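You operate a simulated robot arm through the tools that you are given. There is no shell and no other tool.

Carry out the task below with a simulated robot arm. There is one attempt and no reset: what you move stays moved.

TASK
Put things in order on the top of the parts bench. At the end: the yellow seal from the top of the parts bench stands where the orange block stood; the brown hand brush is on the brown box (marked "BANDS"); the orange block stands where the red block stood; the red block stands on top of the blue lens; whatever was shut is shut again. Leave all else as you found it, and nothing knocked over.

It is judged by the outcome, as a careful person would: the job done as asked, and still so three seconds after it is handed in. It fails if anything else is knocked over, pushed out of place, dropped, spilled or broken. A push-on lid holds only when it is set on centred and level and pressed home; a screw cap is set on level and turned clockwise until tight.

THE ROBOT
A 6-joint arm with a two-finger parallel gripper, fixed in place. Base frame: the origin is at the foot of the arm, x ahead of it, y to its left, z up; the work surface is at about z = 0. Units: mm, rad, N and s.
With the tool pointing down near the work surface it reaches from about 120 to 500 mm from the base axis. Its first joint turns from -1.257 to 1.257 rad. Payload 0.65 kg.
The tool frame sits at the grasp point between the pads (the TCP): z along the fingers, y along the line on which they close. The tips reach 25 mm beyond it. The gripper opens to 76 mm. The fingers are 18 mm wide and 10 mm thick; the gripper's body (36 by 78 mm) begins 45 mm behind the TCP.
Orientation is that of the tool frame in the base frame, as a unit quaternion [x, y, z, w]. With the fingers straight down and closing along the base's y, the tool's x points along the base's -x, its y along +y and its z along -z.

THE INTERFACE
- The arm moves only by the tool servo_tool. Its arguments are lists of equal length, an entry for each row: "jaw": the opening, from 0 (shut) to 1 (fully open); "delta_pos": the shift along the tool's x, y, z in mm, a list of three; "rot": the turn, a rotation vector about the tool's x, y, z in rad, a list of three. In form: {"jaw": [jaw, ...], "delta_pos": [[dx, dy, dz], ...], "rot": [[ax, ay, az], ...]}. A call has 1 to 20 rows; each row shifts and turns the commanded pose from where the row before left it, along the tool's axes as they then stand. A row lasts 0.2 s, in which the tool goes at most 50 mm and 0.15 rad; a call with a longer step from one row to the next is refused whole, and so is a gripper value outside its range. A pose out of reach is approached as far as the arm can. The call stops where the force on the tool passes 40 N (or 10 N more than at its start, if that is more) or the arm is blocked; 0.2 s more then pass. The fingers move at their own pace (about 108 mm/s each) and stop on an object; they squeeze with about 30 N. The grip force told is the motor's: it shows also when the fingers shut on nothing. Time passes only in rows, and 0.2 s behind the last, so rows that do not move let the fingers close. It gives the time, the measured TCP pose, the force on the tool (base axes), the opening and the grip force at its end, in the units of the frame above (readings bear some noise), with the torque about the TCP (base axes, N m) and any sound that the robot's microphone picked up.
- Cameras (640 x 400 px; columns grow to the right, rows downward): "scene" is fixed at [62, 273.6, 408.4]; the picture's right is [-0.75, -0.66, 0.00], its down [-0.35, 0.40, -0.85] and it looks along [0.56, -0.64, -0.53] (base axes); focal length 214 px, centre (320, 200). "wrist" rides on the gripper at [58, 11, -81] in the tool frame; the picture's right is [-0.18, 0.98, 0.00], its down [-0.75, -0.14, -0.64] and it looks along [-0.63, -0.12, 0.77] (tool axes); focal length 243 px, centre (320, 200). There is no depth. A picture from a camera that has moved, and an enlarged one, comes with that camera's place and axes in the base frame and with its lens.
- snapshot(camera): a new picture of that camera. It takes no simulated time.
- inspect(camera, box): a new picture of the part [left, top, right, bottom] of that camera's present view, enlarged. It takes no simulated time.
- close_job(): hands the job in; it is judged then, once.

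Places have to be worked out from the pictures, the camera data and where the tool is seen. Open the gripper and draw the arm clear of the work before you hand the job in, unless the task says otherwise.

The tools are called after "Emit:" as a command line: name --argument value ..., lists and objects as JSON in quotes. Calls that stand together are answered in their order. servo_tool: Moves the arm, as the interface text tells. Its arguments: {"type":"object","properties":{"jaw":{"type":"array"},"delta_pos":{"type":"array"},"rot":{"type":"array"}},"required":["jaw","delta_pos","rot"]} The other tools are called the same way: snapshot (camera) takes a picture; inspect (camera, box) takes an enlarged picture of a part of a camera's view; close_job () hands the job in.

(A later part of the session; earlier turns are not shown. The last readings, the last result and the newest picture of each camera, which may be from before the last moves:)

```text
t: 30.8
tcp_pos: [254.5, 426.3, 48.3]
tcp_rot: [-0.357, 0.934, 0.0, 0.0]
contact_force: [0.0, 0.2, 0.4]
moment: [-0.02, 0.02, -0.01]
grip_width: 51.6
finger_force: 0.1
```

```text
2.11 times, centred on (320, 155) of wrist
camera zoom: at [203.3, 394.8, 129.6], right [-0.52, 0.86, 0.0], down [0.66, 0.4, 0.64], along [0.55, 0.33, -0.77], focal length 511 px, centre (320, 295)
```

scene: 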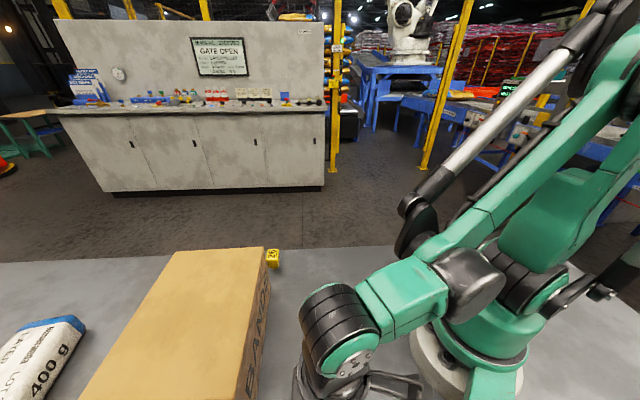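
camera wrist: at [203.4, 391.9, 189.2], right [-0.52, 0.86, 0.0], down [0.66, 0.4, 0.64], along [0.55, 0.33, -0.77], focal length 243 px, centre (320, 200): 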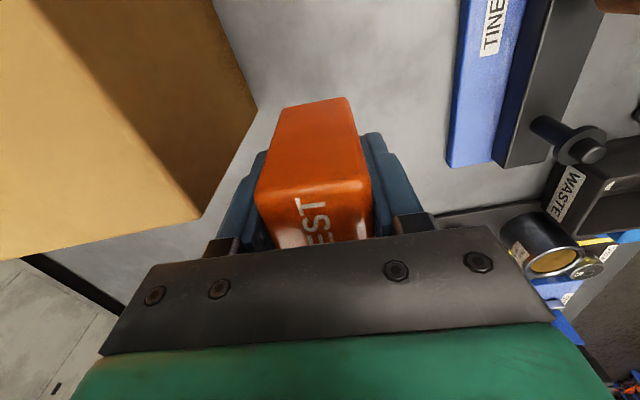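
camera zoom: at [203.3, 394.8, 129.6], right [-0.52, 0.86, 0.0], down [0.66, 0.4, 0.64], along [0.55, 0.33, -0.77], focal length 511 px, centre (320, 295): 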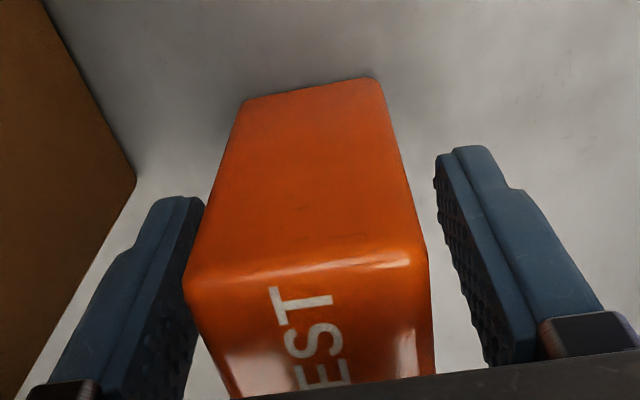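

Released and standing. Raising straight up, then backing off while rising.

Emit:
servo_tool --jaw '[0.68, 0.68, 0.68, 0.68, 0.68, 0.68, 0.68]' --delta_pos '[[0, 0, -8], [0, 0, -20], [0, 0, -25], [0, 0, -15], [20, 0, -25], [25, 0, -25], [30, 0, -20]]' --rot '[[0, 0, 0], [0, 0, 0], [0, 0, 0], [0, 0, 0], [0, 0, 0], [0, 0, 0], [0, 0, 0]]'

Emit:
snapshot --camera "wrist"

Emit:
inspect --camera "wrist" --box '[240, 80, 420, 230]'

```text
t: 32.4
tcp_pos: [197.7, 371.0, 184.9]
tcp_rot: [-0.357, 0.934, 0.001, 0.0]
contact_force: [0.5, -0.5, 0.3]
moment: [0.0, 0.0, 0.01]
grip_width: 51.6
finger_force: 0.2
out of reach, approached as far as the arm can: row 4
```

```text
taken
camera wrist: at [146.5, 339.4, 266.2], right [-0.52, 0.86, 0.0], down [0.66, 0.4, 0.64], along [0.55, 0.33, -0.77], focal length 243 px, centre (320, 200)
```

wrist: 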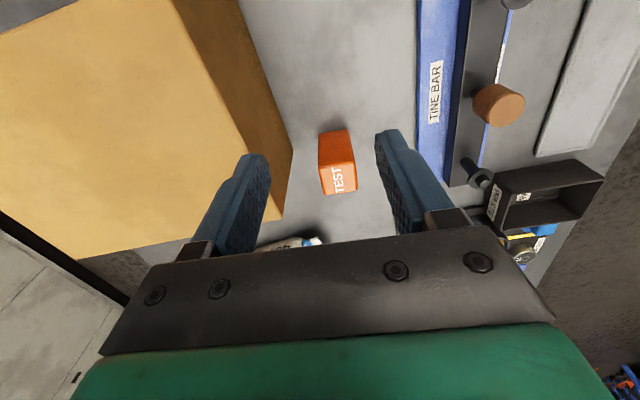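

```text
2.67 times, centred on (330, 155) of wrist
camera zoom: at [146.5, 339.4, 266.2], right [-0.52, 0.86, 0.0], down [0.66, 0.4, 0.64], along [0.55, 0.33, -0.77], focal length 647 px, centre (293, 320)
```

zoom: 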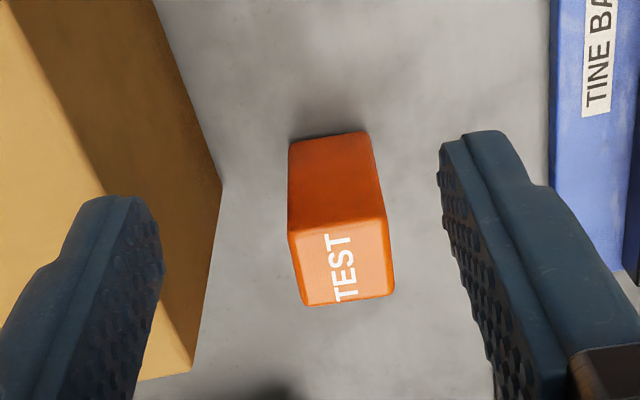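

Orange now stands in red's old place. The seal's axis works out near (365, 84), ~50 mm tall. I'll turn and move over the box (tips at z≈160, box 115) to view the seal closely.

Emit:
servo_tool --jaw '[0.68, 0.68, 0.68]' --delta_pos '[[0, 0, -5], [0, 0, -5], [0, 0, -5]]' --rot '[[0, 0, 0.1434], [0, 0, 0.1434], [0, 0, 0.1434]]'

Emit:
servo_tool --jaw '[0.68, 0.68, 0.68, 0.68, 0.68, 0.68, 0.68, 0.68]' --delta_pos '[[-5.54, -40.2, 0], [-5.54, -40.2, 0], [-5.54, -40.2, 0], [-5.54, -40.2, 0], [-5.54, -40.2, 0], [-5.54, -40.2, 0], [-5.54, -40.2, 0], [-5.54, -40.2, 0]]' --rot '[[0, 0, 0], [0, 0, 0], [0, 0, 0], [0, 0, 0], [0, 0, 0], [0, 0, 0], [0, 0, 0], [0, 0, 0]]'

Emit:
snapshot --camera "wrist"

Emit:
snapshot --camera "scene"

```text
t: 33.2
tcp_pos: [197.9, 370.7, 201.5]
tcp_rot: [-0.148, 0.989, 0.0, 0.001]
contact_force: [-0.1, 0.3, 0.3]
moment: [0.0, 0.0, -0.03]
grip_width: 51.5
finger_force: 0.1
```

```text
t: 35.0
tcp_pos: [333.4, 77.2, 201.0]
tcp_rot: [-0.149, 0.989, 0.0, 0.0]
contact_force: [0.4, 0.0, 0.6]
moment: [0.0, -0.01, 0.0]
grip_width: 51.9
finger_force: 0.0
```

```text
taken
camera wrist: at [273.8, 70.0, 282.6], right [-0.12, 0.99, 0.0], down [0.76, 0.09, 0.64], along [0.64, 0.07, -0.77], focal length 243 px, centre (320, 200)
```

wrist: 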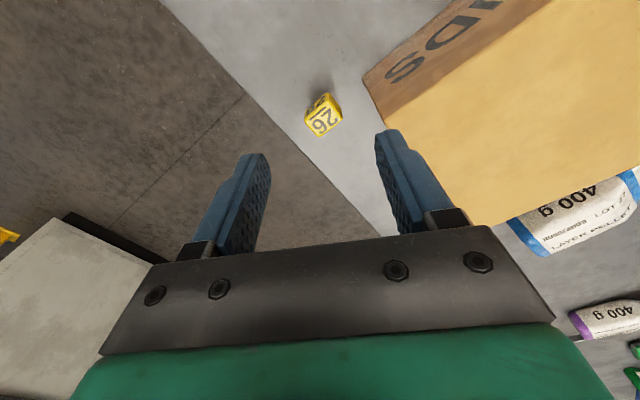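

```text
taken
```

scene: 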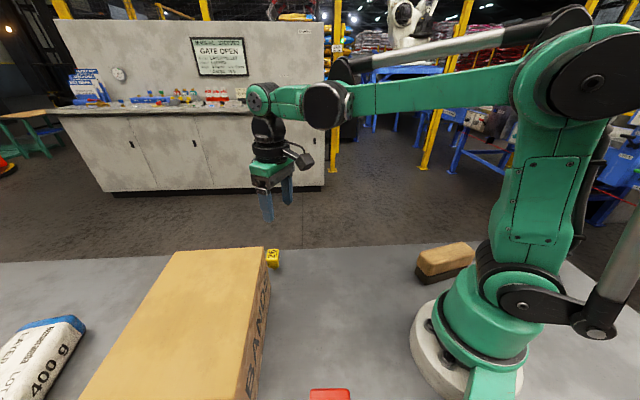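

Emit:
inspect --camera "wrist" --box '[270, 60, 400, 160]'

Emit:
inspect --camera "scene" --box '[220, 220, 320, 290]'

```text
4.00 times, centred on (335, 110) of wrist
camera zoom: at [273.8, 70.0, 282.6], right [-0.12, 0.99, 0.0], down [0.76, 0.09, 0.64], along [0.64, 0.07, -0.77], focal length 970 px, centre (260, 560)
```

zoom: 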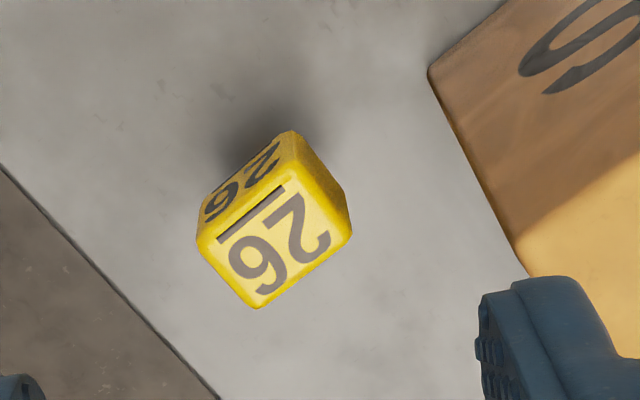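

```text
5.71 times, centred on (270, 255) of scene
camera zoom: at [62.0, 273.6, 408.4], right [-0.75, -0.66, 0.0], down [-0.35, 0.4, -0.85], along [0.56, -0.64, -0.53], focal length 1226 px, centre (606, -114)
```

zoom: 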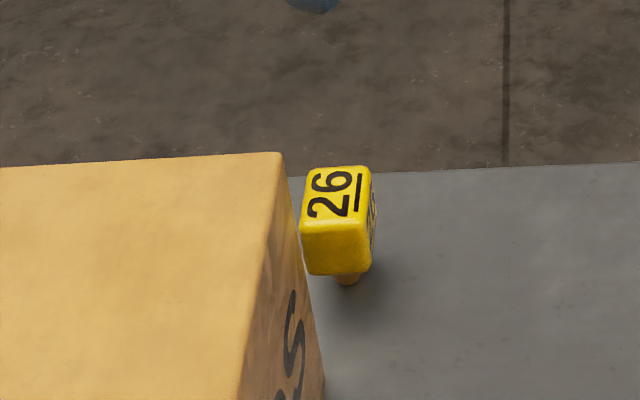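

Seal head is ~30×21 mm on top, z≈23–50, centre (365, 84.5), its long side along ~135°. I'll turn to θ≈45.5° so the fingers close on the long side clear of the box, move above it, and lower to z≈110.

Emit:
servo_tool --jaw '[0.62, 0.62, 0.62, 0.62]' --delta_pos '[[0, 0, 0], [0, 0, 0], [0, 0, 0], [0, 0, 0]]' --rot '[[0, 0, -0.1237], [0, 0, -0.1237], [0, 0, -0.1237], [0, 0, -0.1237]]'

Emit:
servo_tool --jaw '[0.62, 0.62, 0.62, 0.62, 0.62]' --delta_pos '[[-27.4, -17.4, 0], [0, 0, 25], [0, 0, 25], [0, 0, 25], [0, 0, 10]]' --rot '[[0, 0, 0], [0, 0, 0], [0, 0, 0], [0, 0, 0], [0, 0, 0]]'

Emit:
snapshot --camera "wrist"

Emit:
inspect --camera "wrist" --box '[240, 40, 440, 220]'

```text
t: 36.0
tcp_pos: [333.4, 77.8, 200.5]
tcp_rot: [-0.387, 0.922, 0.0, -0.001]
contact_force: [0.2, 0.0, 0.9]
moment: [0.01, -0.01, -0.02]
grip_width: 47.1
finger_force: 0.1
```

```text
t: 37.2
tcp_pos: [363.7, 84.5, 115.7]
tcp_rot: [-0.387, 0.922, 0.0, 0.0]
contact_force: [0.3, 0.2, -0.1]
moment: [0.04, 0.01, 0.01]
grip_width: 46.8
finger_force: 0.0
```

```text
taken
camera wrist: at [314.3, 49.8, 196.5], right [-0.57, 0.82, 0.0], down [0.63, 0.44, 0.64], along [0.53, 0.37, -0.77], focal length 243 px, centre (320, 200)
```

wrist: 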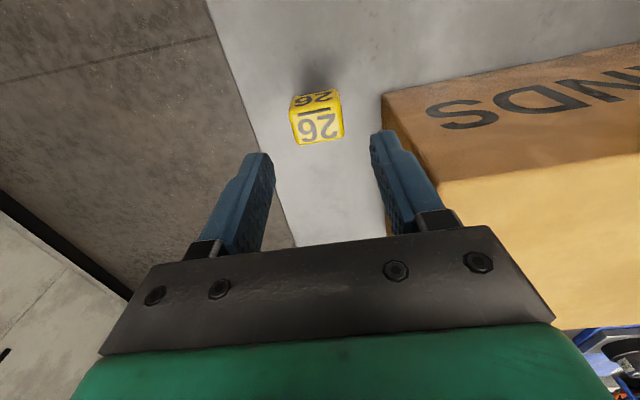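

```text
2.22 times, centred on (340, 130) of wrist
camera zoom: at [314.3, 49.8, 196.5], right [-0.57, 0.82, 0.0], down [0.63, 0.44, 0.64], along [0.53, 0.37, -0.77], focal length 539 px, centre (276, 356)
```

zoom: 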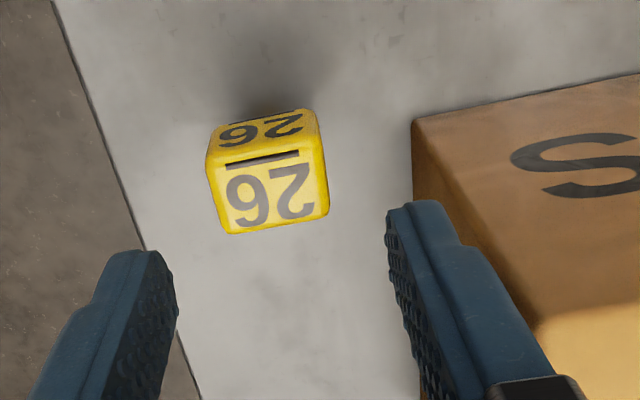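

Seal centre refined to (365.8, 84.1), yaw ≈ 47°. Nudging and descending to z≈38 around the head.

Emit:
servo_tool --jaw '[0.62, 0.62, 0.62, 0.62, 0.62, 0.62]' --delta_pos '[[-1.2, -1.6, 10], [0, 0, 18], [0, 0, 18], [0, 0, 16], [0, 0, 10], [0, 0, 5.5]]' --rot '[[0, 0, -0.02], [0, 0, 0], [0, 0, 0], [0, 0, 0], [0, 0, 0], [0, 0, 0]]'

Emit:
snapshot --camera "wrist"

Emit:
snapshot --camera "scene"

```text
t: 38.6
tcp_pos: [365.9, 84.5, 38.4]
tcp_rot: [-0.396, 0.918, 0.0, -0.001]
contact_force: [-0.4, 0.2, -0.2]
moment: [0.01, 0.01, -0.02]
grip_width: 47.1
finger_force: 0.0
```

```text
taken
camera wrist: at [317.5, 49.1, 118.3], right [-0.59, 0.81, 0.0], down [0.62, 0.45, 0.64], along [0.52, 0.38, -0.77], focal length 243 px, centre (320, 200)
```

wrist: 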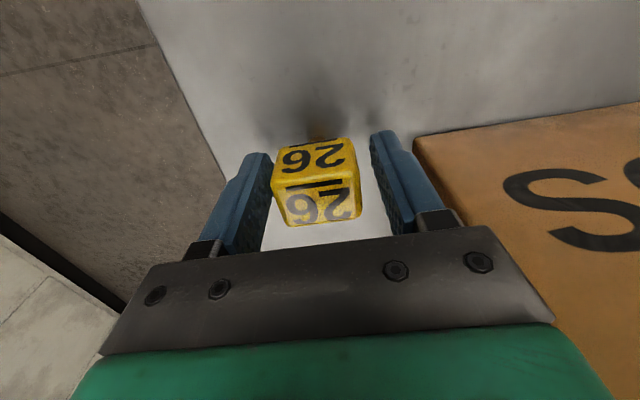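

```text
taken
```

scene: 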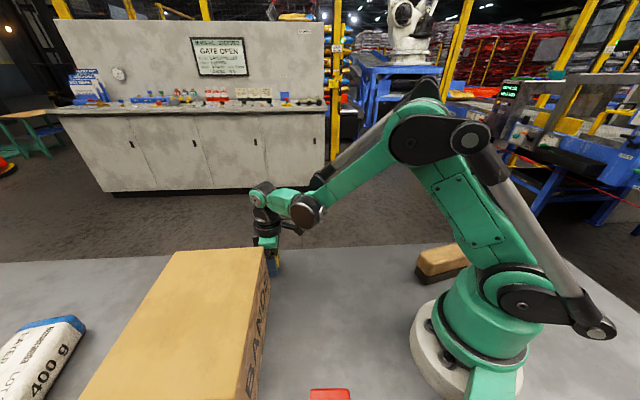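

The head is centred between the fingers with clearance from the box. Closing on it.

Emit:
servo_tool --jaw '[0.45, 0, 0, 0]' --delta_pos '[[0, 0, 0], [0, 0, 0], [0, 0, 0], [0, 0, 0]]' --rot '[[0, 0, 0], [0, 0, 0], [0, 0, 0], [0, 0, 0]]'

Emit:
inspect --camera "wrist" --box '[220, 110, 420, 250]'

```text
t: 39.6
tcp_pos: [366.3, 83.2, 37.8]
tcp_rot: [-0.396, 0.918, 0.001, 0.0]
contact_force: [0.0, 0.1, -0.2]
moment: [0.01, 0.02, -0.01]
grip_width: 33.2
finger_force: 30.3
```

```text
2.86 times, centred on (320, 180) of wrist
camera zoom: at [317.6, 49.1, 118.4], right [-0.59, 0.81, 0.0], down [0.62, 0.45, 0.64], along [0.52, 0.38, -0.77], focal length 693 px, centre (320, 257)
```

zoom: 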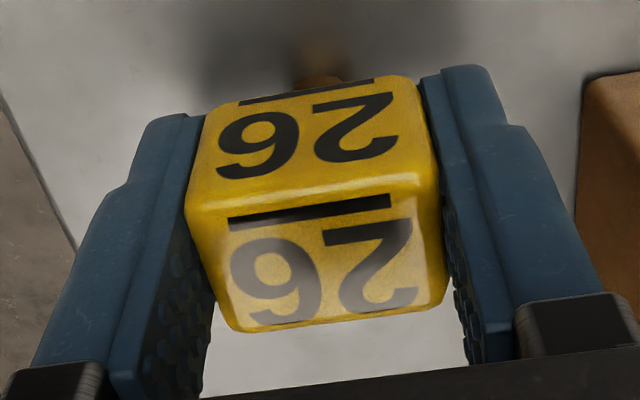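

Gripped at 33 mm. Lifting straight up to z≈190 so the seal clears the box when carried across.

Emit:
servo_tool --jaw '[0, 0, 0, 0, 0, 0, 0]' --delta_pos '[[0, 0, -8], [0, 0, -20], [0, 0, -25], [0, 0, -25], [0, 0, -25], [0, 0, -25], [0, 0, -25]]' --rot '[[0, 0, 0], [0, 0, 0], [0, 0, 0], [0, 0, 0], [0, 0, 0], [0, 0, 0], [0, 0, 0]]'

Emit:
snapshot --camera "wrist"

Emit:
snapshot --camera "scene"

```text
t: 41.2
tcp_pos: [365.4, 85.6, 191.7]
tcp_rot: [-0.396, 0.918, 0.0, 0.0]
contact_force: [0.4, -0.7, -0.6]
moment: [0.01, 0.03, 0.02]
grip_width: 33.4
finger_force: 30.0
```

```text
taken
camera wrist: at [317.5, 49.9, 272.9], right [-0.59, 0.81, 0.0], down [0.62, 0.45, 0.64], along [0.52, 0.38, -0.77], focal length 243 px, centre (320, 200)
```

wrist: 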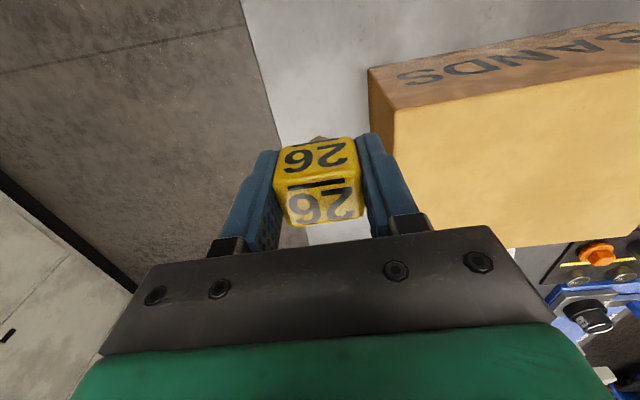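

```text
taken
```

scene: 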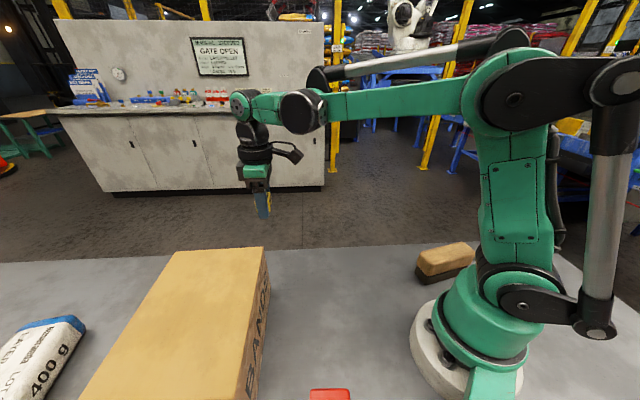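

The seal is held upright. Carrying it across at z≈190 to orange's old spot (141.2, 339.1).

Emit:
servo_tool --jaw '[0, 0, 0, 0, 0, 0, 0, 0, 0, 0]' --delta_pos '[[-3.47, 37.5, 0], [-3.47, 37.5, 0], [-3.47, 37.5, 0], [-3.47, 37.5, 0], [-3.47, 37.5, 0], [-3.47, 37.5, 0], [-3.47, 37.5, 0], [-3.47, 37.6, 0], [-3.47, 37.6, 0], [0, 0, 0]]' --rot '[[0, 0, 0], [0, 0, 0], [0, 0, 0], [0, 0, 0], [0, 0, 0], [0, 0, 0], [0, 0, 0], [0, 0, 0], [0, 0, 0], [0, 0, 0]]'

Emit:
snapshot --camera "wrist"

```text
t: 43.4
tcp_pos: [142.6, 337.8, 189.6]
tcp_rot: [-0.395, 0.919, 0.0, 0.0]
contact_force: [0.7, -0.4, -0.4]
moment: [0.02, 0.0, 0.01]
grip_width: 33.3
finger_force: 30.2
```

```text
taken
camera wrist: at [94.2, 302.3, 271.2], right [-0.59, 0.81, 0.0], down [0.62, 0.45, 0.64], along [0.52, 0.38, -0.77], focal length 243 px, centre (320, 200)
```

wrist: 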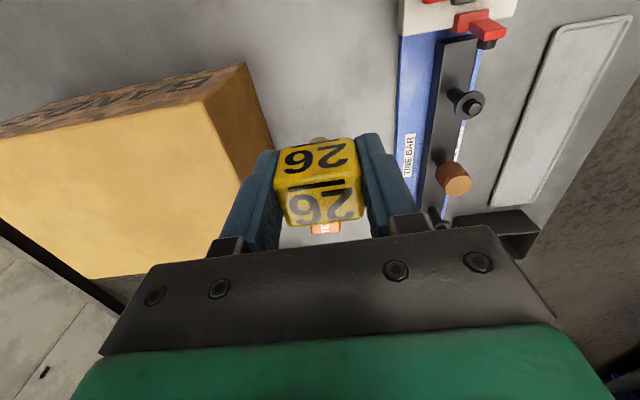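

Over the spot; lowering to z≈45 (foot ~7 mm above the bench).

Emit:
servo_tool --jaw '[0, 0, 0, 0, 0, 0, 0, 0]' --delta_pos '[[0, 1.4, 20], [0, 0, 25], [0, 0, 25], [0, 0, 25], [0, 0, 25], [0, 0, 15], [0, 0, 8], [0, 0, 0]]' --rot '[[0, 0, 0], [0, 0, 0], [0, 0, 0], [0, 0, 0], [0, 0, 0], [0, 0, 0], [0, 0, 0], [0, 0, 0]]'

Emit:
snapshot --camera "wrist"

```text
t: 45.2
tcp_pos: [142.1, 340.4, 47.9]
tcp_rot: [-0.396, 0.918, 0.0, 0.0]
contact_force: [0.0, 0.1, -1.0]
moment: [0.0, 0.03, 0.01]
grip_width: 33.2
finger_force: 29.9
```

```text
taken
camera wrist: at [94.0, 305.4, 129.1], right [-0.59, 0.81, 0.0], down [0.62, 0.45, 0.64], along [0.52, 0.38, -0.77], focal length 243 px, centre (320, 200)
```

wrist: 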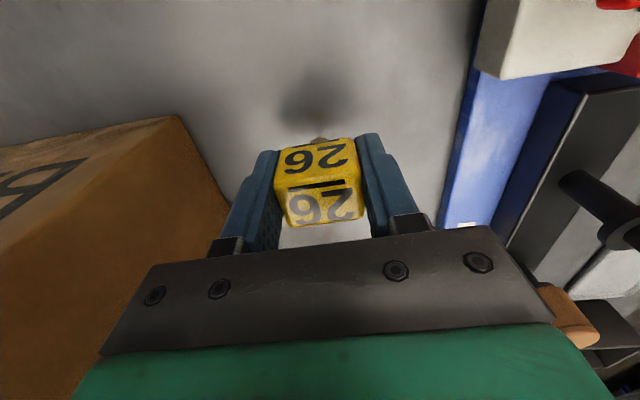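

Lowering the last centimetre in small steps.

Emit:
servo_tool --jaw '[0, 0, 0, 0]' --delta_pos '[[0, 0, 5], [0, 0, 2], [0, 0, 1], [0, 0, 0]]' --rot '[[0, 0, 0], [0, 0, 0], [0, 0, 0], [0, 0, 0]]'

```text
t: 46.2
tcp_pos: [142.8, 340.6, 39.3]
tcp_rot: [-0.397, 0.918, 0.0, 0.0]
contact_force: [0.5, 0.3, 0.3]
moment: [-0.03, -0.01, -0.02]
grip_width: 33.0
finger_force: 30.3
```

Emit:
servo_tool --jaw '[0, 0]' --delta_pos '[[0, 0, 1], [0, 0, 0]]' --rot '[[0, 0, 0], [0, 0, 0]]'

```text
t: 46.8
tcp_pos: [141.5, 339.8, 39.1]
tcp_rot: [-0.397, 0.918, 0.0, 0.0]
contact_force: [0.1, -0.1, 0.2]
moment: [-0.01, -0.02, -0.01]
grip_width: 32.9
finger_force: 30.1
```

Still no contact (0.2 N); one more millimetre down.

Emit:
servo_tool --jaw '[0, 0]' --delta_pos '[[0, 0, 1], [0, 0, 0]]' --rot '[[0, 0, 0], [0, 0, 0]]'

```text
t: 47.4
tcp_pos: [140.9, 340.4, 38.7]
tcp_rot: [-0.396, 0.918, 0.0, 0.0]
contact_force: [-0.6, -0.3, 0.6]
moment: [0.0, -0.02, 0.0]
grip_width: 33.2
finger_force: 30.0
```

Still essentially no contact; another 0.8 mm.

Emit:
servo_tool --jaw '[0, 0]' --delta_pos '[[0, 0, 0.8], [0, 0, 0]]' --rot '[[0, 0, 0], [0, 0, 0]]'

```text
t: 48.0
tcp_pos: [142.4, 340.0, 37.9]
tcp_rot: [-0.395, 0.918, 0.0, -0.001]
contact_force: [-1.0, 0.9, 0.2]
moment: [0.03, -0.02, -0.01]
grip_width: 33.5
finger_force: 30.3
```

Force still near zero at z≈37.5; another 0.8 mm.

Emit:
servo_tool --jaw '[0, 0]' --delta_pos '[[0, 0, 0.8], [0, 0, 0]]' --rot '[[0, 0, 0], [0, 0, 0]]'

```text
t: 48.6
tcp_pos: [143.0, 340.0, 36.7]
tcp_rot: [-0.396, 0.918, 0.0, 0.0]
contact_force: [1.9, -2.7, 26.5]
moment: [-0.04, -0.08, 0.05]
grip_width: 33.4
finger_force: 29.7
```

Contact (26 N). Easing up 0.8 mm to unload, then checking.

Emit:
servo_tool --jaw '[0, 0]' --delta_pos '[[0, 0, -0.8], [0, 0, 0]]' --rot '[[0, 0, 0], [0, 0, 0]]'

```text
t: 49.2
tcp_pos: [142.5, 340.5, 36.5]
tcp_rot: [-0.396, 0.918, 0.001, 0.0]
contact_force: [1.0, -0.1, 0.1]
moment: [-0.01, -0.01, -0.03]
grip_width: 33.2
finger_force: 30.4
```

Unloaded and just resting. Opening the jaws gradually to release.

Emit:
servo_tool --jaw '[0.48, 0.52, 0.58, 0.62, 0.62]' --delta_pos '[[0, 0, 0], [0, 0, 0], [0, 0, 0], [0, 0, 0], [0, 0, 0]]' --rot '[[0, 0, 0], [0, 0, 0], [0, 0, 0], [0, 0, 0], [0, 0, 0]]'

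Emit:
inspect --camera "wrist" --box '[220, 110, 420, 250]'

```text
t: 50.4
tcp_pos: [142.5, 341.6, 36.8]
tcp_rot: [-0.397, 0.918, 0.0, 0.001]
contact_force: [0.8, -0.3, -0.1]
moment: [-0.01, 0.01, 0.04]
grip_width: 47.1
finger_force: 0.1
```

```text
2.86 times, centred on (320, 180) of wrist
camera zoom: at [93.7, 304.7, 118.5], right [-0.59, 0.81, 0.0], down [0.62, 0.45, 0.64], along [0.52, 0.38, -0.77], focal length 693 px, centre (320, 257)
```

zoom: 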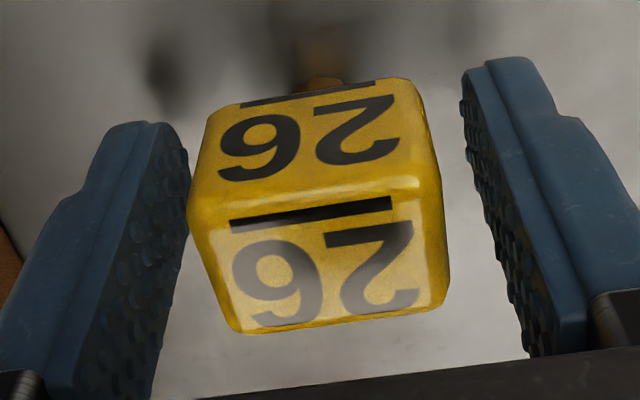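

The seal stands free. Raising straight up and checking it.

Emit:
servo_tool --jaw '[0.62, 0.62, 0.62, 0.62, 0.62, 0.62]' --delta_pos '[[0, 0, -8], [0, 0, -20], [0, 0, -25], [0, 0, -30], [0, 0, -35], [0, 0, -35]]' --rot '[[0, 0, 0], [0, 0, 0], [0, 0, 0], [0, 0, 0], [0, 0, 0], [0, 0, 0]]'

Emit:
snapshot --camera "wrist"

Emit:
inspect --camera "wrist" --box '[240, 40, 440, 220]'

```text
t: 51.8
tcp_pos: [139.7, 340.8, 191.9]
tcp_rot: [-0.396, 0.918, 0.0, 0.0]
contact_force: [0.0, 1.0, -0.5]
moment: [0.01, -0.03, -0.02]
grip_width: 47.2
finger_force: 0.0
```

```text
taken
camera wrist: at [91.6, 304.5, 273.5], right [-0.59, 0.81, 0.0], down [0.62, 0.45, 0.64], along [0.52, 0.38, -0.77], focal length 243 px, centre (320, 200)
```

wrist: 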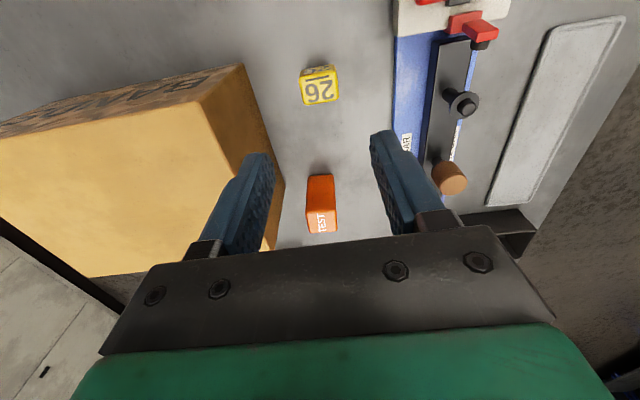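

```text
2.22 times, centred on (340, 130) of wrist
camera zoom: at [91.6, 304.5, 273.5], right [-0.59, 0.81, 0.0], down [0.62, 0.45, 0.64], along [0.52, 0.38, -0.77], focal length 539 px, centre (276, 356)
```

zoom: 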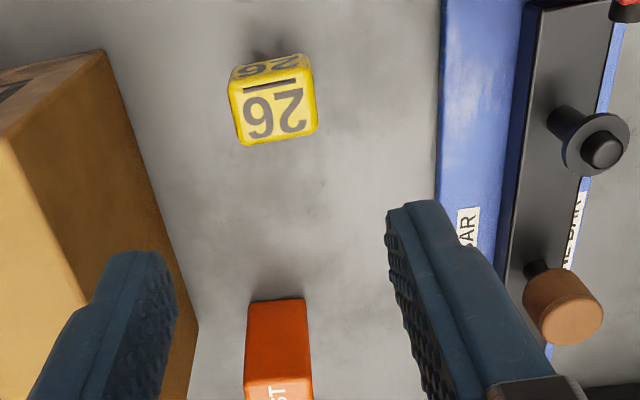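

Seal and orange both stand properly. Next is the brush beside the base: I'll travel around in front of the arm at z≈220 (over the box, well clear), then turn the tool toward the right side.

Emit:
servo_tool --jaw '[0.62, 0.62, 0.62, 0.62, 0.62, 0.62, 0.62, 0.62]' --delta_pos '[[11.7, -38.6, -6], [11.7, -38.6, -6], [11.7, -38.6, -6], [11.7, -38.6, -6], [11.7, -38.6, -6], [11.7, -38.6, 0], [11.7, -38.6, 0], [11.7, -38.6, 0]]' --rot '[[0, 0, 0], [0, 0, 0], [0, 0, 0], [0, 0, 0], [0, 0, 0], [0, 0, 0], [0, 0, 0], [0, 0, 0]]'

Emit:
servo_tool --jaw '[1, 1, 1, 1, 1, 1, 1, 1, 1, 1, 1, 1]' --delta_pos '[[0, 0, 0], [0, 0, 0], [0, 0, 0], [0, 0, 0], [0, 0, 0], [0, 0, 0], [0, 0, 0], [0, 0, 0], [0, 0, 0], [0, 0, 0], [0, 0, 0], [0, 0, 0]]' --rot '[[0, 0, 0.15], [0, 0, 0.15], [0, 0, 0.15], [0, 0, 0.15], [0, 0, 0.15], [0, 0, 0.15], [0, 0, 0.15], [0, 0, 0.15], [0, 0, 0.15], [0, 0, 0.15], [0, 0, 0.15], [0, 0, 0.15]]'

Emit:
snapshot --camera "wrist"

Emit:
snapshot --camera "scene"

```text
t: 53.6
tcp_pos: [301.9, 59.3, 222.0]
tcp_rot: [-0.397, 0.918, 0.0, 0.0]
contact_force: [0.1, 0.2, 0.0]
moment: [-0.02, 0.0, 0.02]
grip_width: 47.1
finger_force: 0.1
```

```text
t: 56.2
tcp_pos: [301.1, 60.5, 220.2]
tcp_rot: [0.474, 0.881, -0.001, 0.0]
contact_force: [0.3, 0.4, -0.3]
moment: [0.01, 0.0, 0.0]
grip_width: 76.3
finger_force: 0.1
```

```text
taken
camera wrist: at [278.4, 114.1, 301.1], right [0.92, 0.39, 0.0], down [0.3, -0.71, 0.64], along [0.25, -0.59, -0.77], focal length 243 px, centre (320, 200)
```

wrist: 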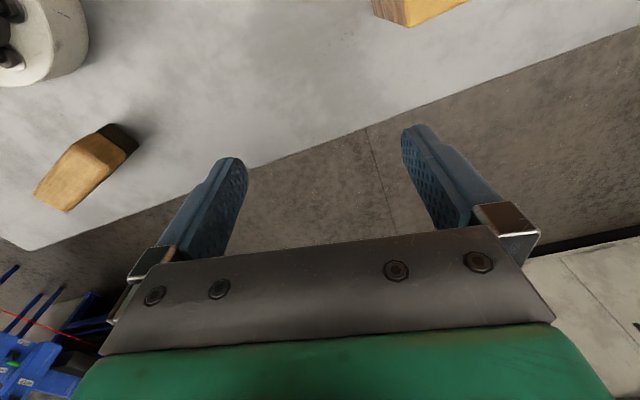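

```text
taken
```

scene: 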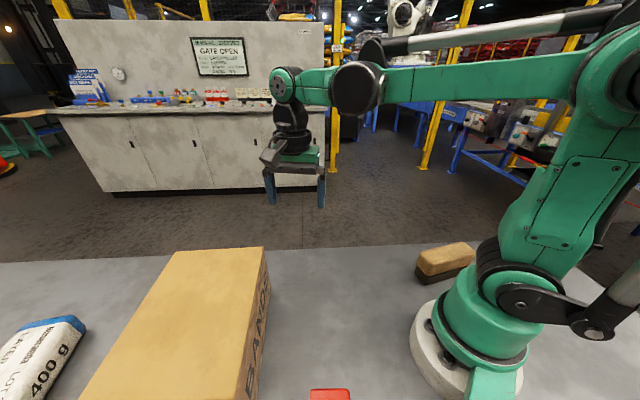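

The brush is in view near the base. I'll move to about (210, −110) and turn so the camera looks along the brush.

Emit:
servo_tool --jaw '[1, 1, 1, 1, 1]' --delta_pos '[[-18.4, -33.9, 0], [-18.4, -33.9, 0], [-18.4, -33.9, 0], [-18.4, -33.9, 0], [-18.4, -33.9, 0]]' --rot '[[0, 0, 0], [0, 0, 0], [0, 0, 0], [0, 0, 0], [0, 0, 0]]'

Emit:
servo_tool --jaw '[1, 1, 1, 1, 1, 1, 1]' --delta_pos '[[0, 0, 0], [0, 0, 0], [0, 0, 0], [0, 0, 0], [0, 0, 0], [0, 0, 0], [0, 0, 0]]' --rot '[[0, 0, 0.15], [0, 0, 0.15], [0, 0, 0.15], [0, 0, 0.15], [0, 0, 0.15], [0, 0, 0.15], [0, 0, 0.15]]'

Emit:
snapshot --camera "wrist"

Emit:
snapshot --camera "scene"

```text
t: 57.4
tcp_pos: [211.9, -111.6, 219.7]
tcp_rot: [0.473, 0.881, 0.0, 0.0]
contact_force: [0.4, 0.2, 0.7]
moment: [0.02, -0.03, -0.04]
grip_width: 76.0
finger_force: 0.0
```

```text
t: 59.0
tcp_pos: [211.9, -111.1, 221.0]
tcp_rot: [0.851, 0.525, 0.0, 0.0]
contact_force: [0.1, -0.6, -0.8]
moment: [0.0, 0.02, 0.01]
grip_width: 75.8
finger_force: 0.1
```

```text
taken
camera wrist: at [247.0, -63.8, 301.7], right [0.8, -0.61, 0.0], down [-0.46, -0.61, 0.64], along [-0.39, -0.51, -0.77], focal length 243 px, centre (320, 200)
```

wrist: 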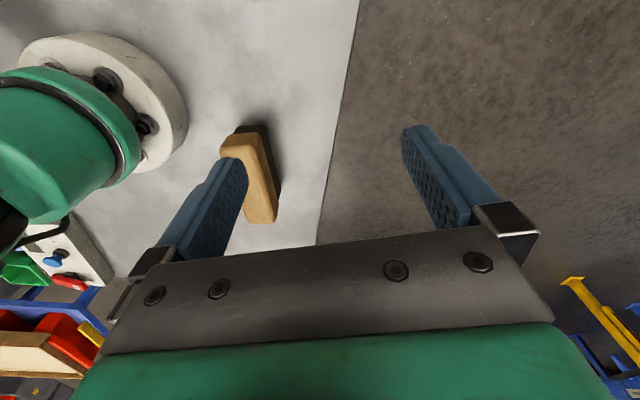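

```text
taken
```

scene: 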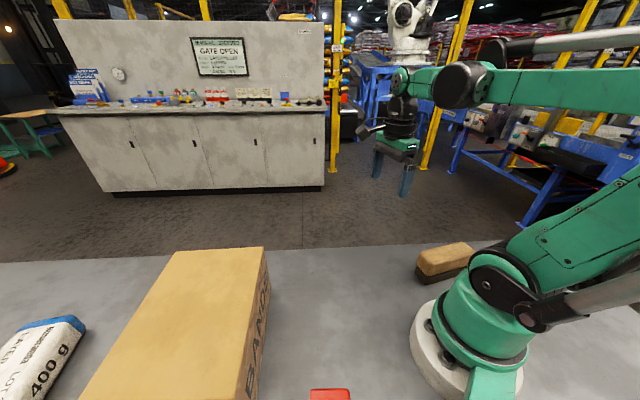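

Emit:
inspect --camera "wrist" --box '[190, 100, 350, 240]'

Emit:
inspect --camera "scene" --box '[380, 220, 520, 320]'

```text
2.86 times, centred on (270, 170) of wrist
camera zoom: at [247.0, -63.8, 301.7], right [0.8, -0.61, 0.0], down [-0.46, -0.61, 0.64], along [-0.39, -0.51, -0.77], focal length 693 px, centre (463, 286)
```

zoom: 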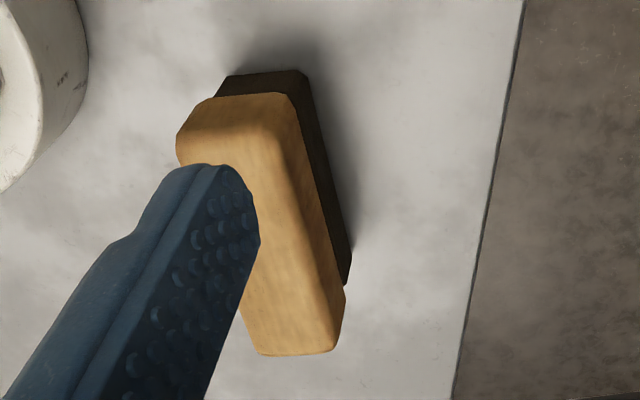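

```text
4.00 times, centred on (450, 270) of scene
camera zoom: at [62.0, 273.6, 408.4], right [-0.75, -0.66, 0.0], down [-0.35, 0.4, -0.85], along [0.56, -0.64, -0.53], focal length 858 px, centre (-200, -80)
```

zoom: 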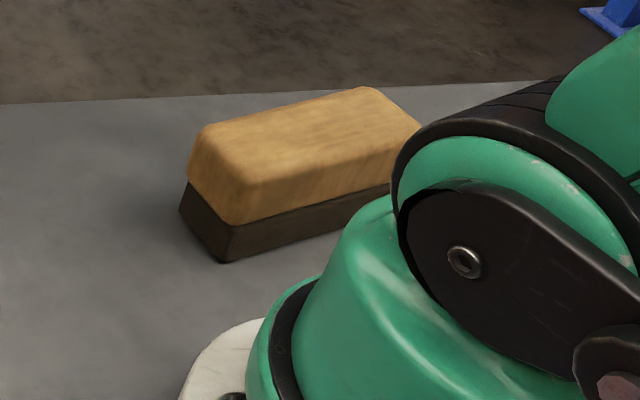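

The brush is a wood back over a dark bristle block, long axis ~60°, centre near (70, −158). I'll move over it at z=220 for a better, less oblique view.

Emit:
servo_tool --jaw '[1, 1, 1, 1]' --delta_pos '[[-26.3, -25.1, 0], [-26.3, -25.1, 0], [-26.3, -25.1, 0], [-26.3, -25.1, 0]]' --rot '[[0, 0, 0], [0, 0, 0], [0, 0, 0], [0, 0, 0]]'

Emit:
snapshot --camera "wrist"

Emit:
inspect --camera "wrist" --box '[220, 0, 420, 180]'

Emit:
snapshot --camera "scene"

```text
t: 60.0
tcp_pos: [73.4, -161.4, 220.1]
tcp_rot: [0.85, 0.526, 0.001, 0.0]
contact_force: [-0.2, 0.3, -0.3]
moment: [0.02, -0.01, 0.01]
grip_width: 76.3
finger_force: 0.0
```

```text
taken
camera wrist: at [107.7, -115.1, 301.7], right [0.8, -0.6, 0.0], down [-0.46, -0.61, 0.64], along [-0.39, -0.51, -0.77], focal length 243 px, centre (320, 200)
```

wrist: 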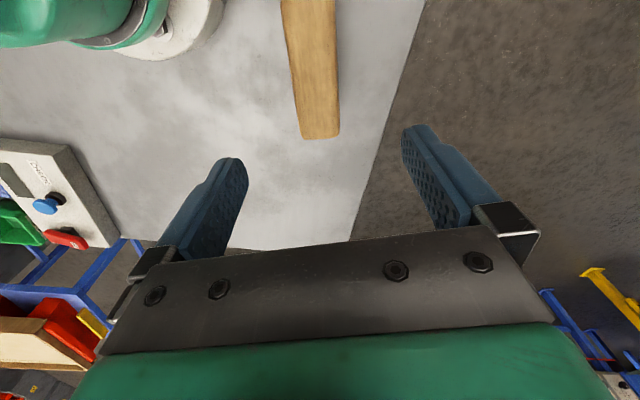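

```text
2.22 times, centred on (320, 90) of wrist
camera zoom: at [107.7, -115.1, 301.7], right [0.8, -0.6, 0.0], down [-0.46, -0.61, 0.64], along [-0.39, -0.51, -0.77], focal length 539 px, centre (320, 444)
```

zoom: 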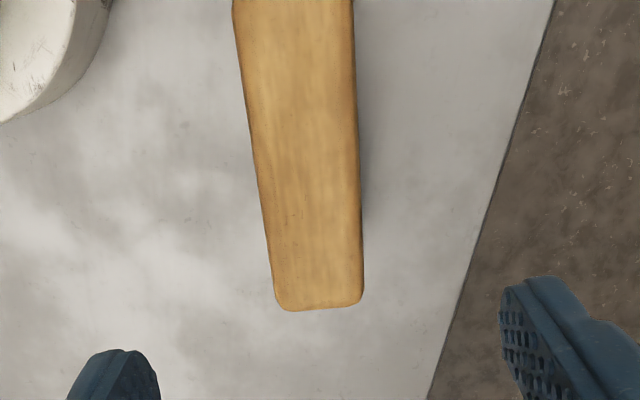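

```text
taken
```

scene: 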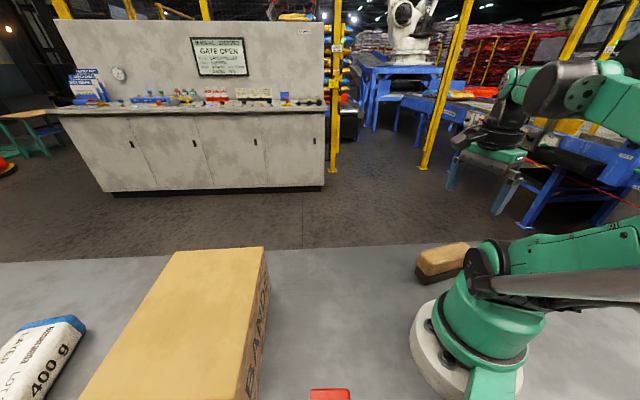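

Brush wood back: ~44×128 mm, top ~47 mm, centre (68.6, −158), long axis ~57°. I'll rotate to align, shift ~6 mm and descend to z≈120 for a check.

Emit:
servo_tool --jaw '[1, 1, 1, 1, 1, 1]' --delta_pos '[[0, 0, 0], [0.2, -5.9, 0], [0, 0, 25], [0, 0, 25], [0, 0, 25], [0, 0, 25]]' --rot '[[0, 0, 0.113], [0, 0, 0], [0, 0, 0], [0, 0, 0], [0, 0, 0], [0, 0, 0]]'

Emit:
snapshot --camera "wrist"

Emit:
snapshot --camera "scene"

```text
t: 61.4
tcp_pos: [69.3, -156.8, 117.5]
tcp_rot: [0.879, 0.477, 0.0, 0.0]
contact_force: [-1.0, -0.2, -0.7]
moment: [-0.02, -0.04, 0.0]
grip_width: 76.0
finger_force: 0.0
```

```text
taken
camera wrist: at [109.8, -113.8, 200.2], right [0.72, -0.69, 0.0], down [-0.53, -0.55, 0.64], along [-0.44, -0.46, -0.77], focal length 243 px, centre (320, 200)
```

wrist: 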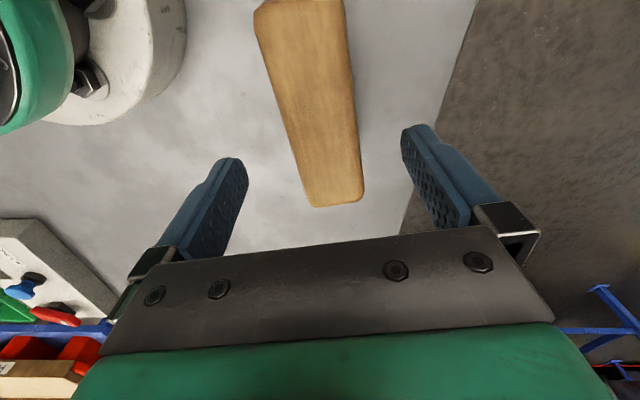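

```text
taken
```

scene: 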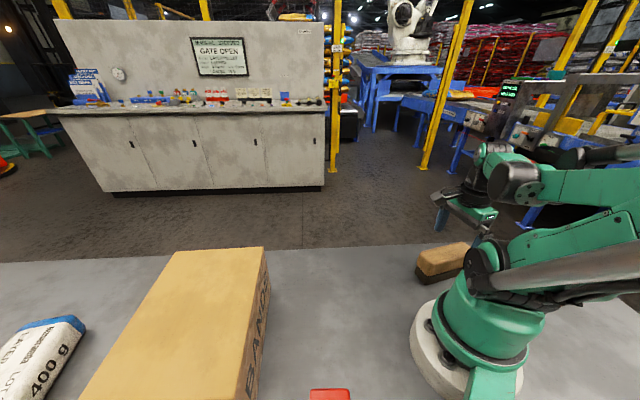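

The brush is laterally centred between the fingers. I'll shift 4 mm along it and descend to z≈35 for the grasp.

Emit:
servo_tool --jaw '[1, 1, 1, 1, 1, 1]' --delta_pos '[[-4, 0, 10], [0, 0, 20], [0, 0, 20], [0, 0, 15], [0, 0, 10], [0, 0, 7]]' --rot '[[0, 0, 0], [0, 0, 0], [0, 0, 0], [0, 0, 0], [0, 0, 0], [0, 0, 0]]'

Emit:
snapshot --camera "wrist"

Emit:
snapshot --camera "scene"

```text
t: 62.8
tcp_pos: [68.1, -160.9, 40.9]
tcp_rot: [0.879, 0.477, 0.001, 0.0]
contact_force: [0.0, 0.0, -1.0]
moment: [0.01, -0.01, 0.0]
grip_width: 76.0
finger_force: 0.1
out of reach, approached as far as the arm can: row 6
```

```text
taken
camera wrist: at [108.6, -118.2, 122.2], right [0.72, -0.69, 0.0], down [-0.53, -0.55, 0.64], along [-0.44, -0.46, -0.77], focal length 243 px, centre (320, 200)
```

wrist: 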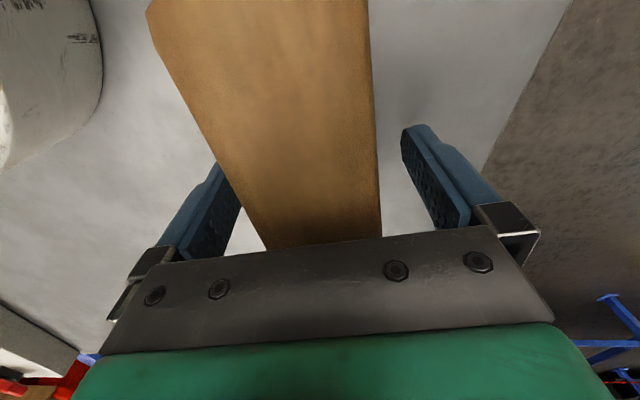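

```text
taken
```

scene: 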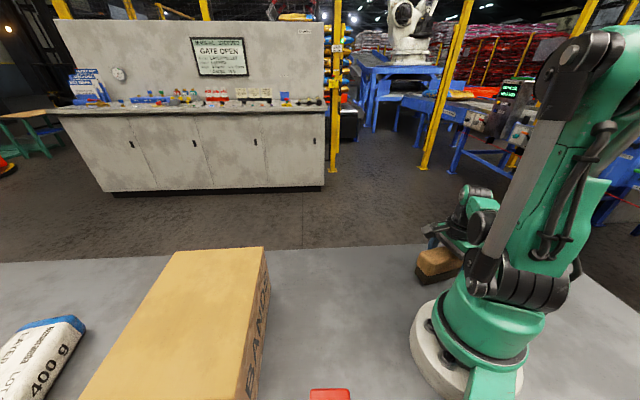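

The arm bottoms out at z≈41 here, which suits the wood back (top ~55 mm). The brush sits ~3 mm to one side of centre, so I'll shift 3 mm (and up 1 mm), then close.

Emit:
servo_tool --jaw '[1, 1]' --delta_pos '[[0, -3, -1], [0, 0, 0]]' --rot '[[0, 0, 0], [0, 0, 0]]'

Emit:
snapshot --camera "wrist"

```text
t: 63.4
tcp_pos: [65.3, -158.9, 43.9]
tcp_rot: [0.879, 0.477, 0.0, 0.0]
contact_force: [-0.4, -0.5, -0.4]
moment: [0.01, 0.01, 0.0]
grip_width: 76.1
finger_force: 0.1
```

```text
taken
camera wrist: at [106.1, -116.5, 124.0], right [0.72, -0.69, 0.0], down [-0.53, -0.55, 0.64], along [-0.44, -0.47, -0.77], focal length 243 px, centre (320, 200)
```

wrist: 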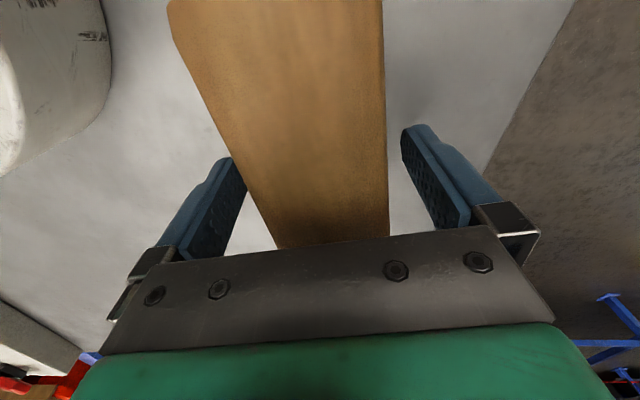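

Brush is centred within ~2 mm. Closing on it.

Emit:
servo_tool --jaw '[0.7, 0, 0, 0]' --delta_pos '[[0, 0, 0], [0, 0, 0], [0, 0, 0], [0, 0, 0]]' --rot '[[0, 0, 0], [0, 0, 0], [0, 0, 0], [0, 0, 0]]'

Emit:
snapshot --camera "wrist"

```text
t: 64.4
tcp_pos: [66.4, -158.7, 41.6]
tcp_rot: [0.879, 0.477, 0.0, 0.0]
contact_force: [-1.5, 0.3, 3.7]
moment: [-0.02, -0.01, -0.01]
grip_width: 41.6
finger_force: 29.8
```

```text
taken
camera wrist: at [106.1, -116.5, 124.0], right [0.72, -0.69, 0.0], down [-0.53, -0.55, 0.64], along [-0.44, -0.46, -0.77], focal length 243 px, centre (320, 200)
```

wrist: 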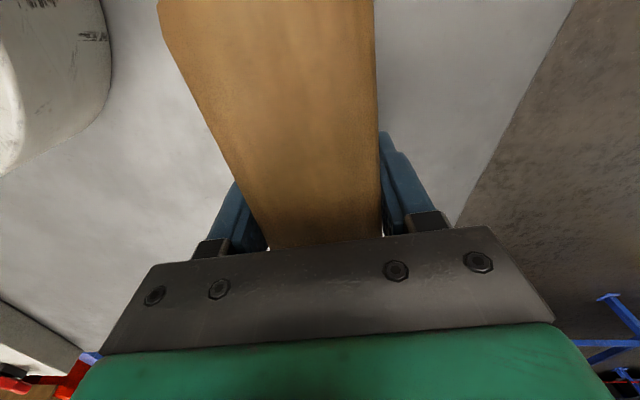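

Gripped at 41.6 mm. Lifting gently and checking the hold.

Emit:
servo_tool --jaw '[0, 0, 0, 0]' --delta_pos '[[0, 0, -5], [0, 0, -10], [0, 0, -20], [0, 0, -20]]' --rot '[[0, 0, 0], [0, 0, 0], [0, 0, 0], [0, 0, 0]]'

Emit:
snapshot --camera "wrist"

Emit:
snapshot --camera "scene"

```text
t: 65.4
tcp_pos: [66.5, -161.0, 98.0]
tcp_rot: [0.879, 0.477, 0.0, 0.0]
contact_force: [0.1, 0.2, -1.8]
moment: [-0.03, 0.02, -0.02]
grip_width: 41.9
finger_force: 30.4
```

```text
taken
camera wrist: at [106.5, -116.9, 178.4], right [0.72, -0.69, 0.0], down [-0.53, -0.55, 0.64], along [-0.44, -0.46, -0.77], focal length 243 px, centre (320, 200)
```

wrist: 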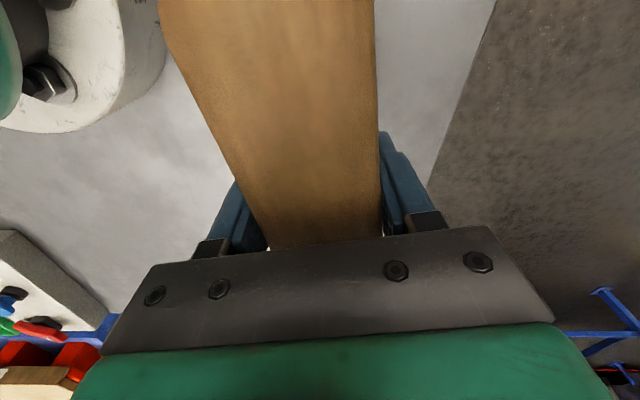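

```text
taken
```

scene: 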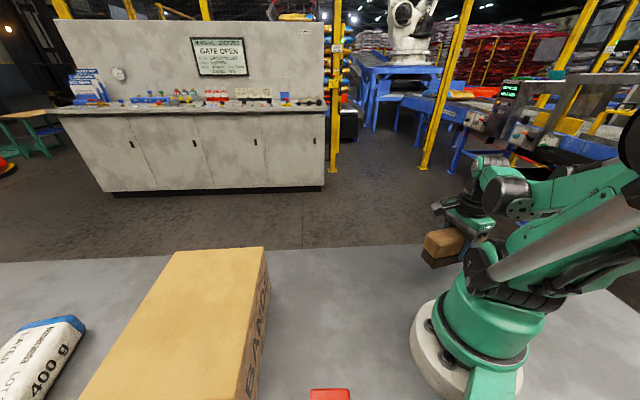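

The brush is held securely. Rising to z≈220, then moving out away from the base.

Emit:
servo_tool --jaw '[0, 0, 0, 0, 0, 0, 0, 0]' --delta_pos '[[0, 0, -31], [0, 0, -31], [0, 0, -31], [0, 0, -31], [30.2, 23.6, 0], [30.2, 23.6, 0], [30.2, 23.6, 0], [30.2, 23.6, 0]]' --rot '[[0, 0, 0], [0, 0, 0], [0, 0, 0], [0, 0, 0], [0, 0, 0], [0, 0, 0], [0, 0, 0], [0, 0, 0]]'

Emit:
servo_tool --jaw '[0, 0, 0, 0, 0, 0, 0, 0, 0, 0]' --delta_pos '[[0, 0, 0], [0, 0, 0], [0, 0, 0], [0, 0, 0], [0, 0, 0], [0, 0, 0], [0, 0, 0], [0, 0, 0], [0, 0, 0], [0, 0, 0]]' --rot '[[0, 0, -0.138], [0, 0, -0.138], [0, 0, -0.138], [0, 0, -0.138], [0, 0, -0.138], [0, 0, -0.138], [0, 0, -0.138], [0, 0, -0.138], [0, 0, -0.138], [0, 0, -0.138]]'

Emit:
snapshot --camera "wrist"

Emit:
snapshot --camera "scene"

```text
t: 67.2
tcp_pos: [212.9, -108.7, 219.6]
tcp_rot: [0.879, 0.476, 0.0, 0.0]
contact_force: [-0.4, -0.6, -1.6]
moment: [-0.04, -0.02, 0.04]
grip_width: 41.9
finger_force: 29.6
```

```text
t: 69.4
tcp_pos: [210.2, -109.3, 220.0]
tcp_rot: [0.374, 0.928, 0.0, 0.0]
contact_force: [-0.5, 1.2, -2.1]
moment: [-0.01, 0.01, -0.02]
grip_width: 41.7
finger_force: 30.0
```

```text
taken
camera wrist: at [175.2, -61.1, 302.4], right [0.81, 0.58, 0.0], down [0.45, -0.62, 0.64], along [0.37, -0.52, -0.77], focal length 243 px, centre (320, 200)
```

wrist: 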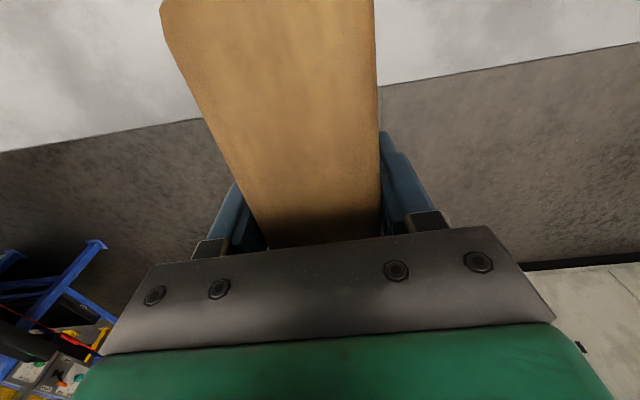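

```text
taken
```

scene: 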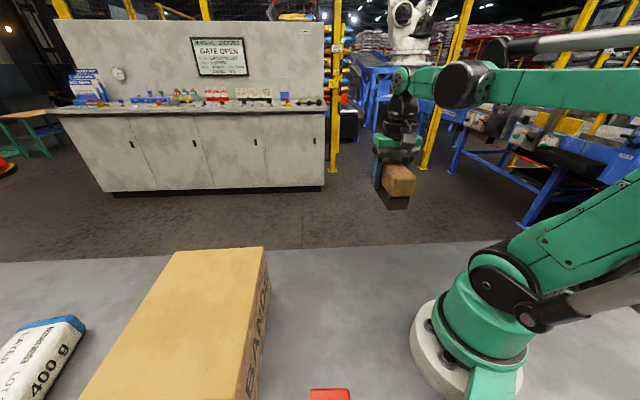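

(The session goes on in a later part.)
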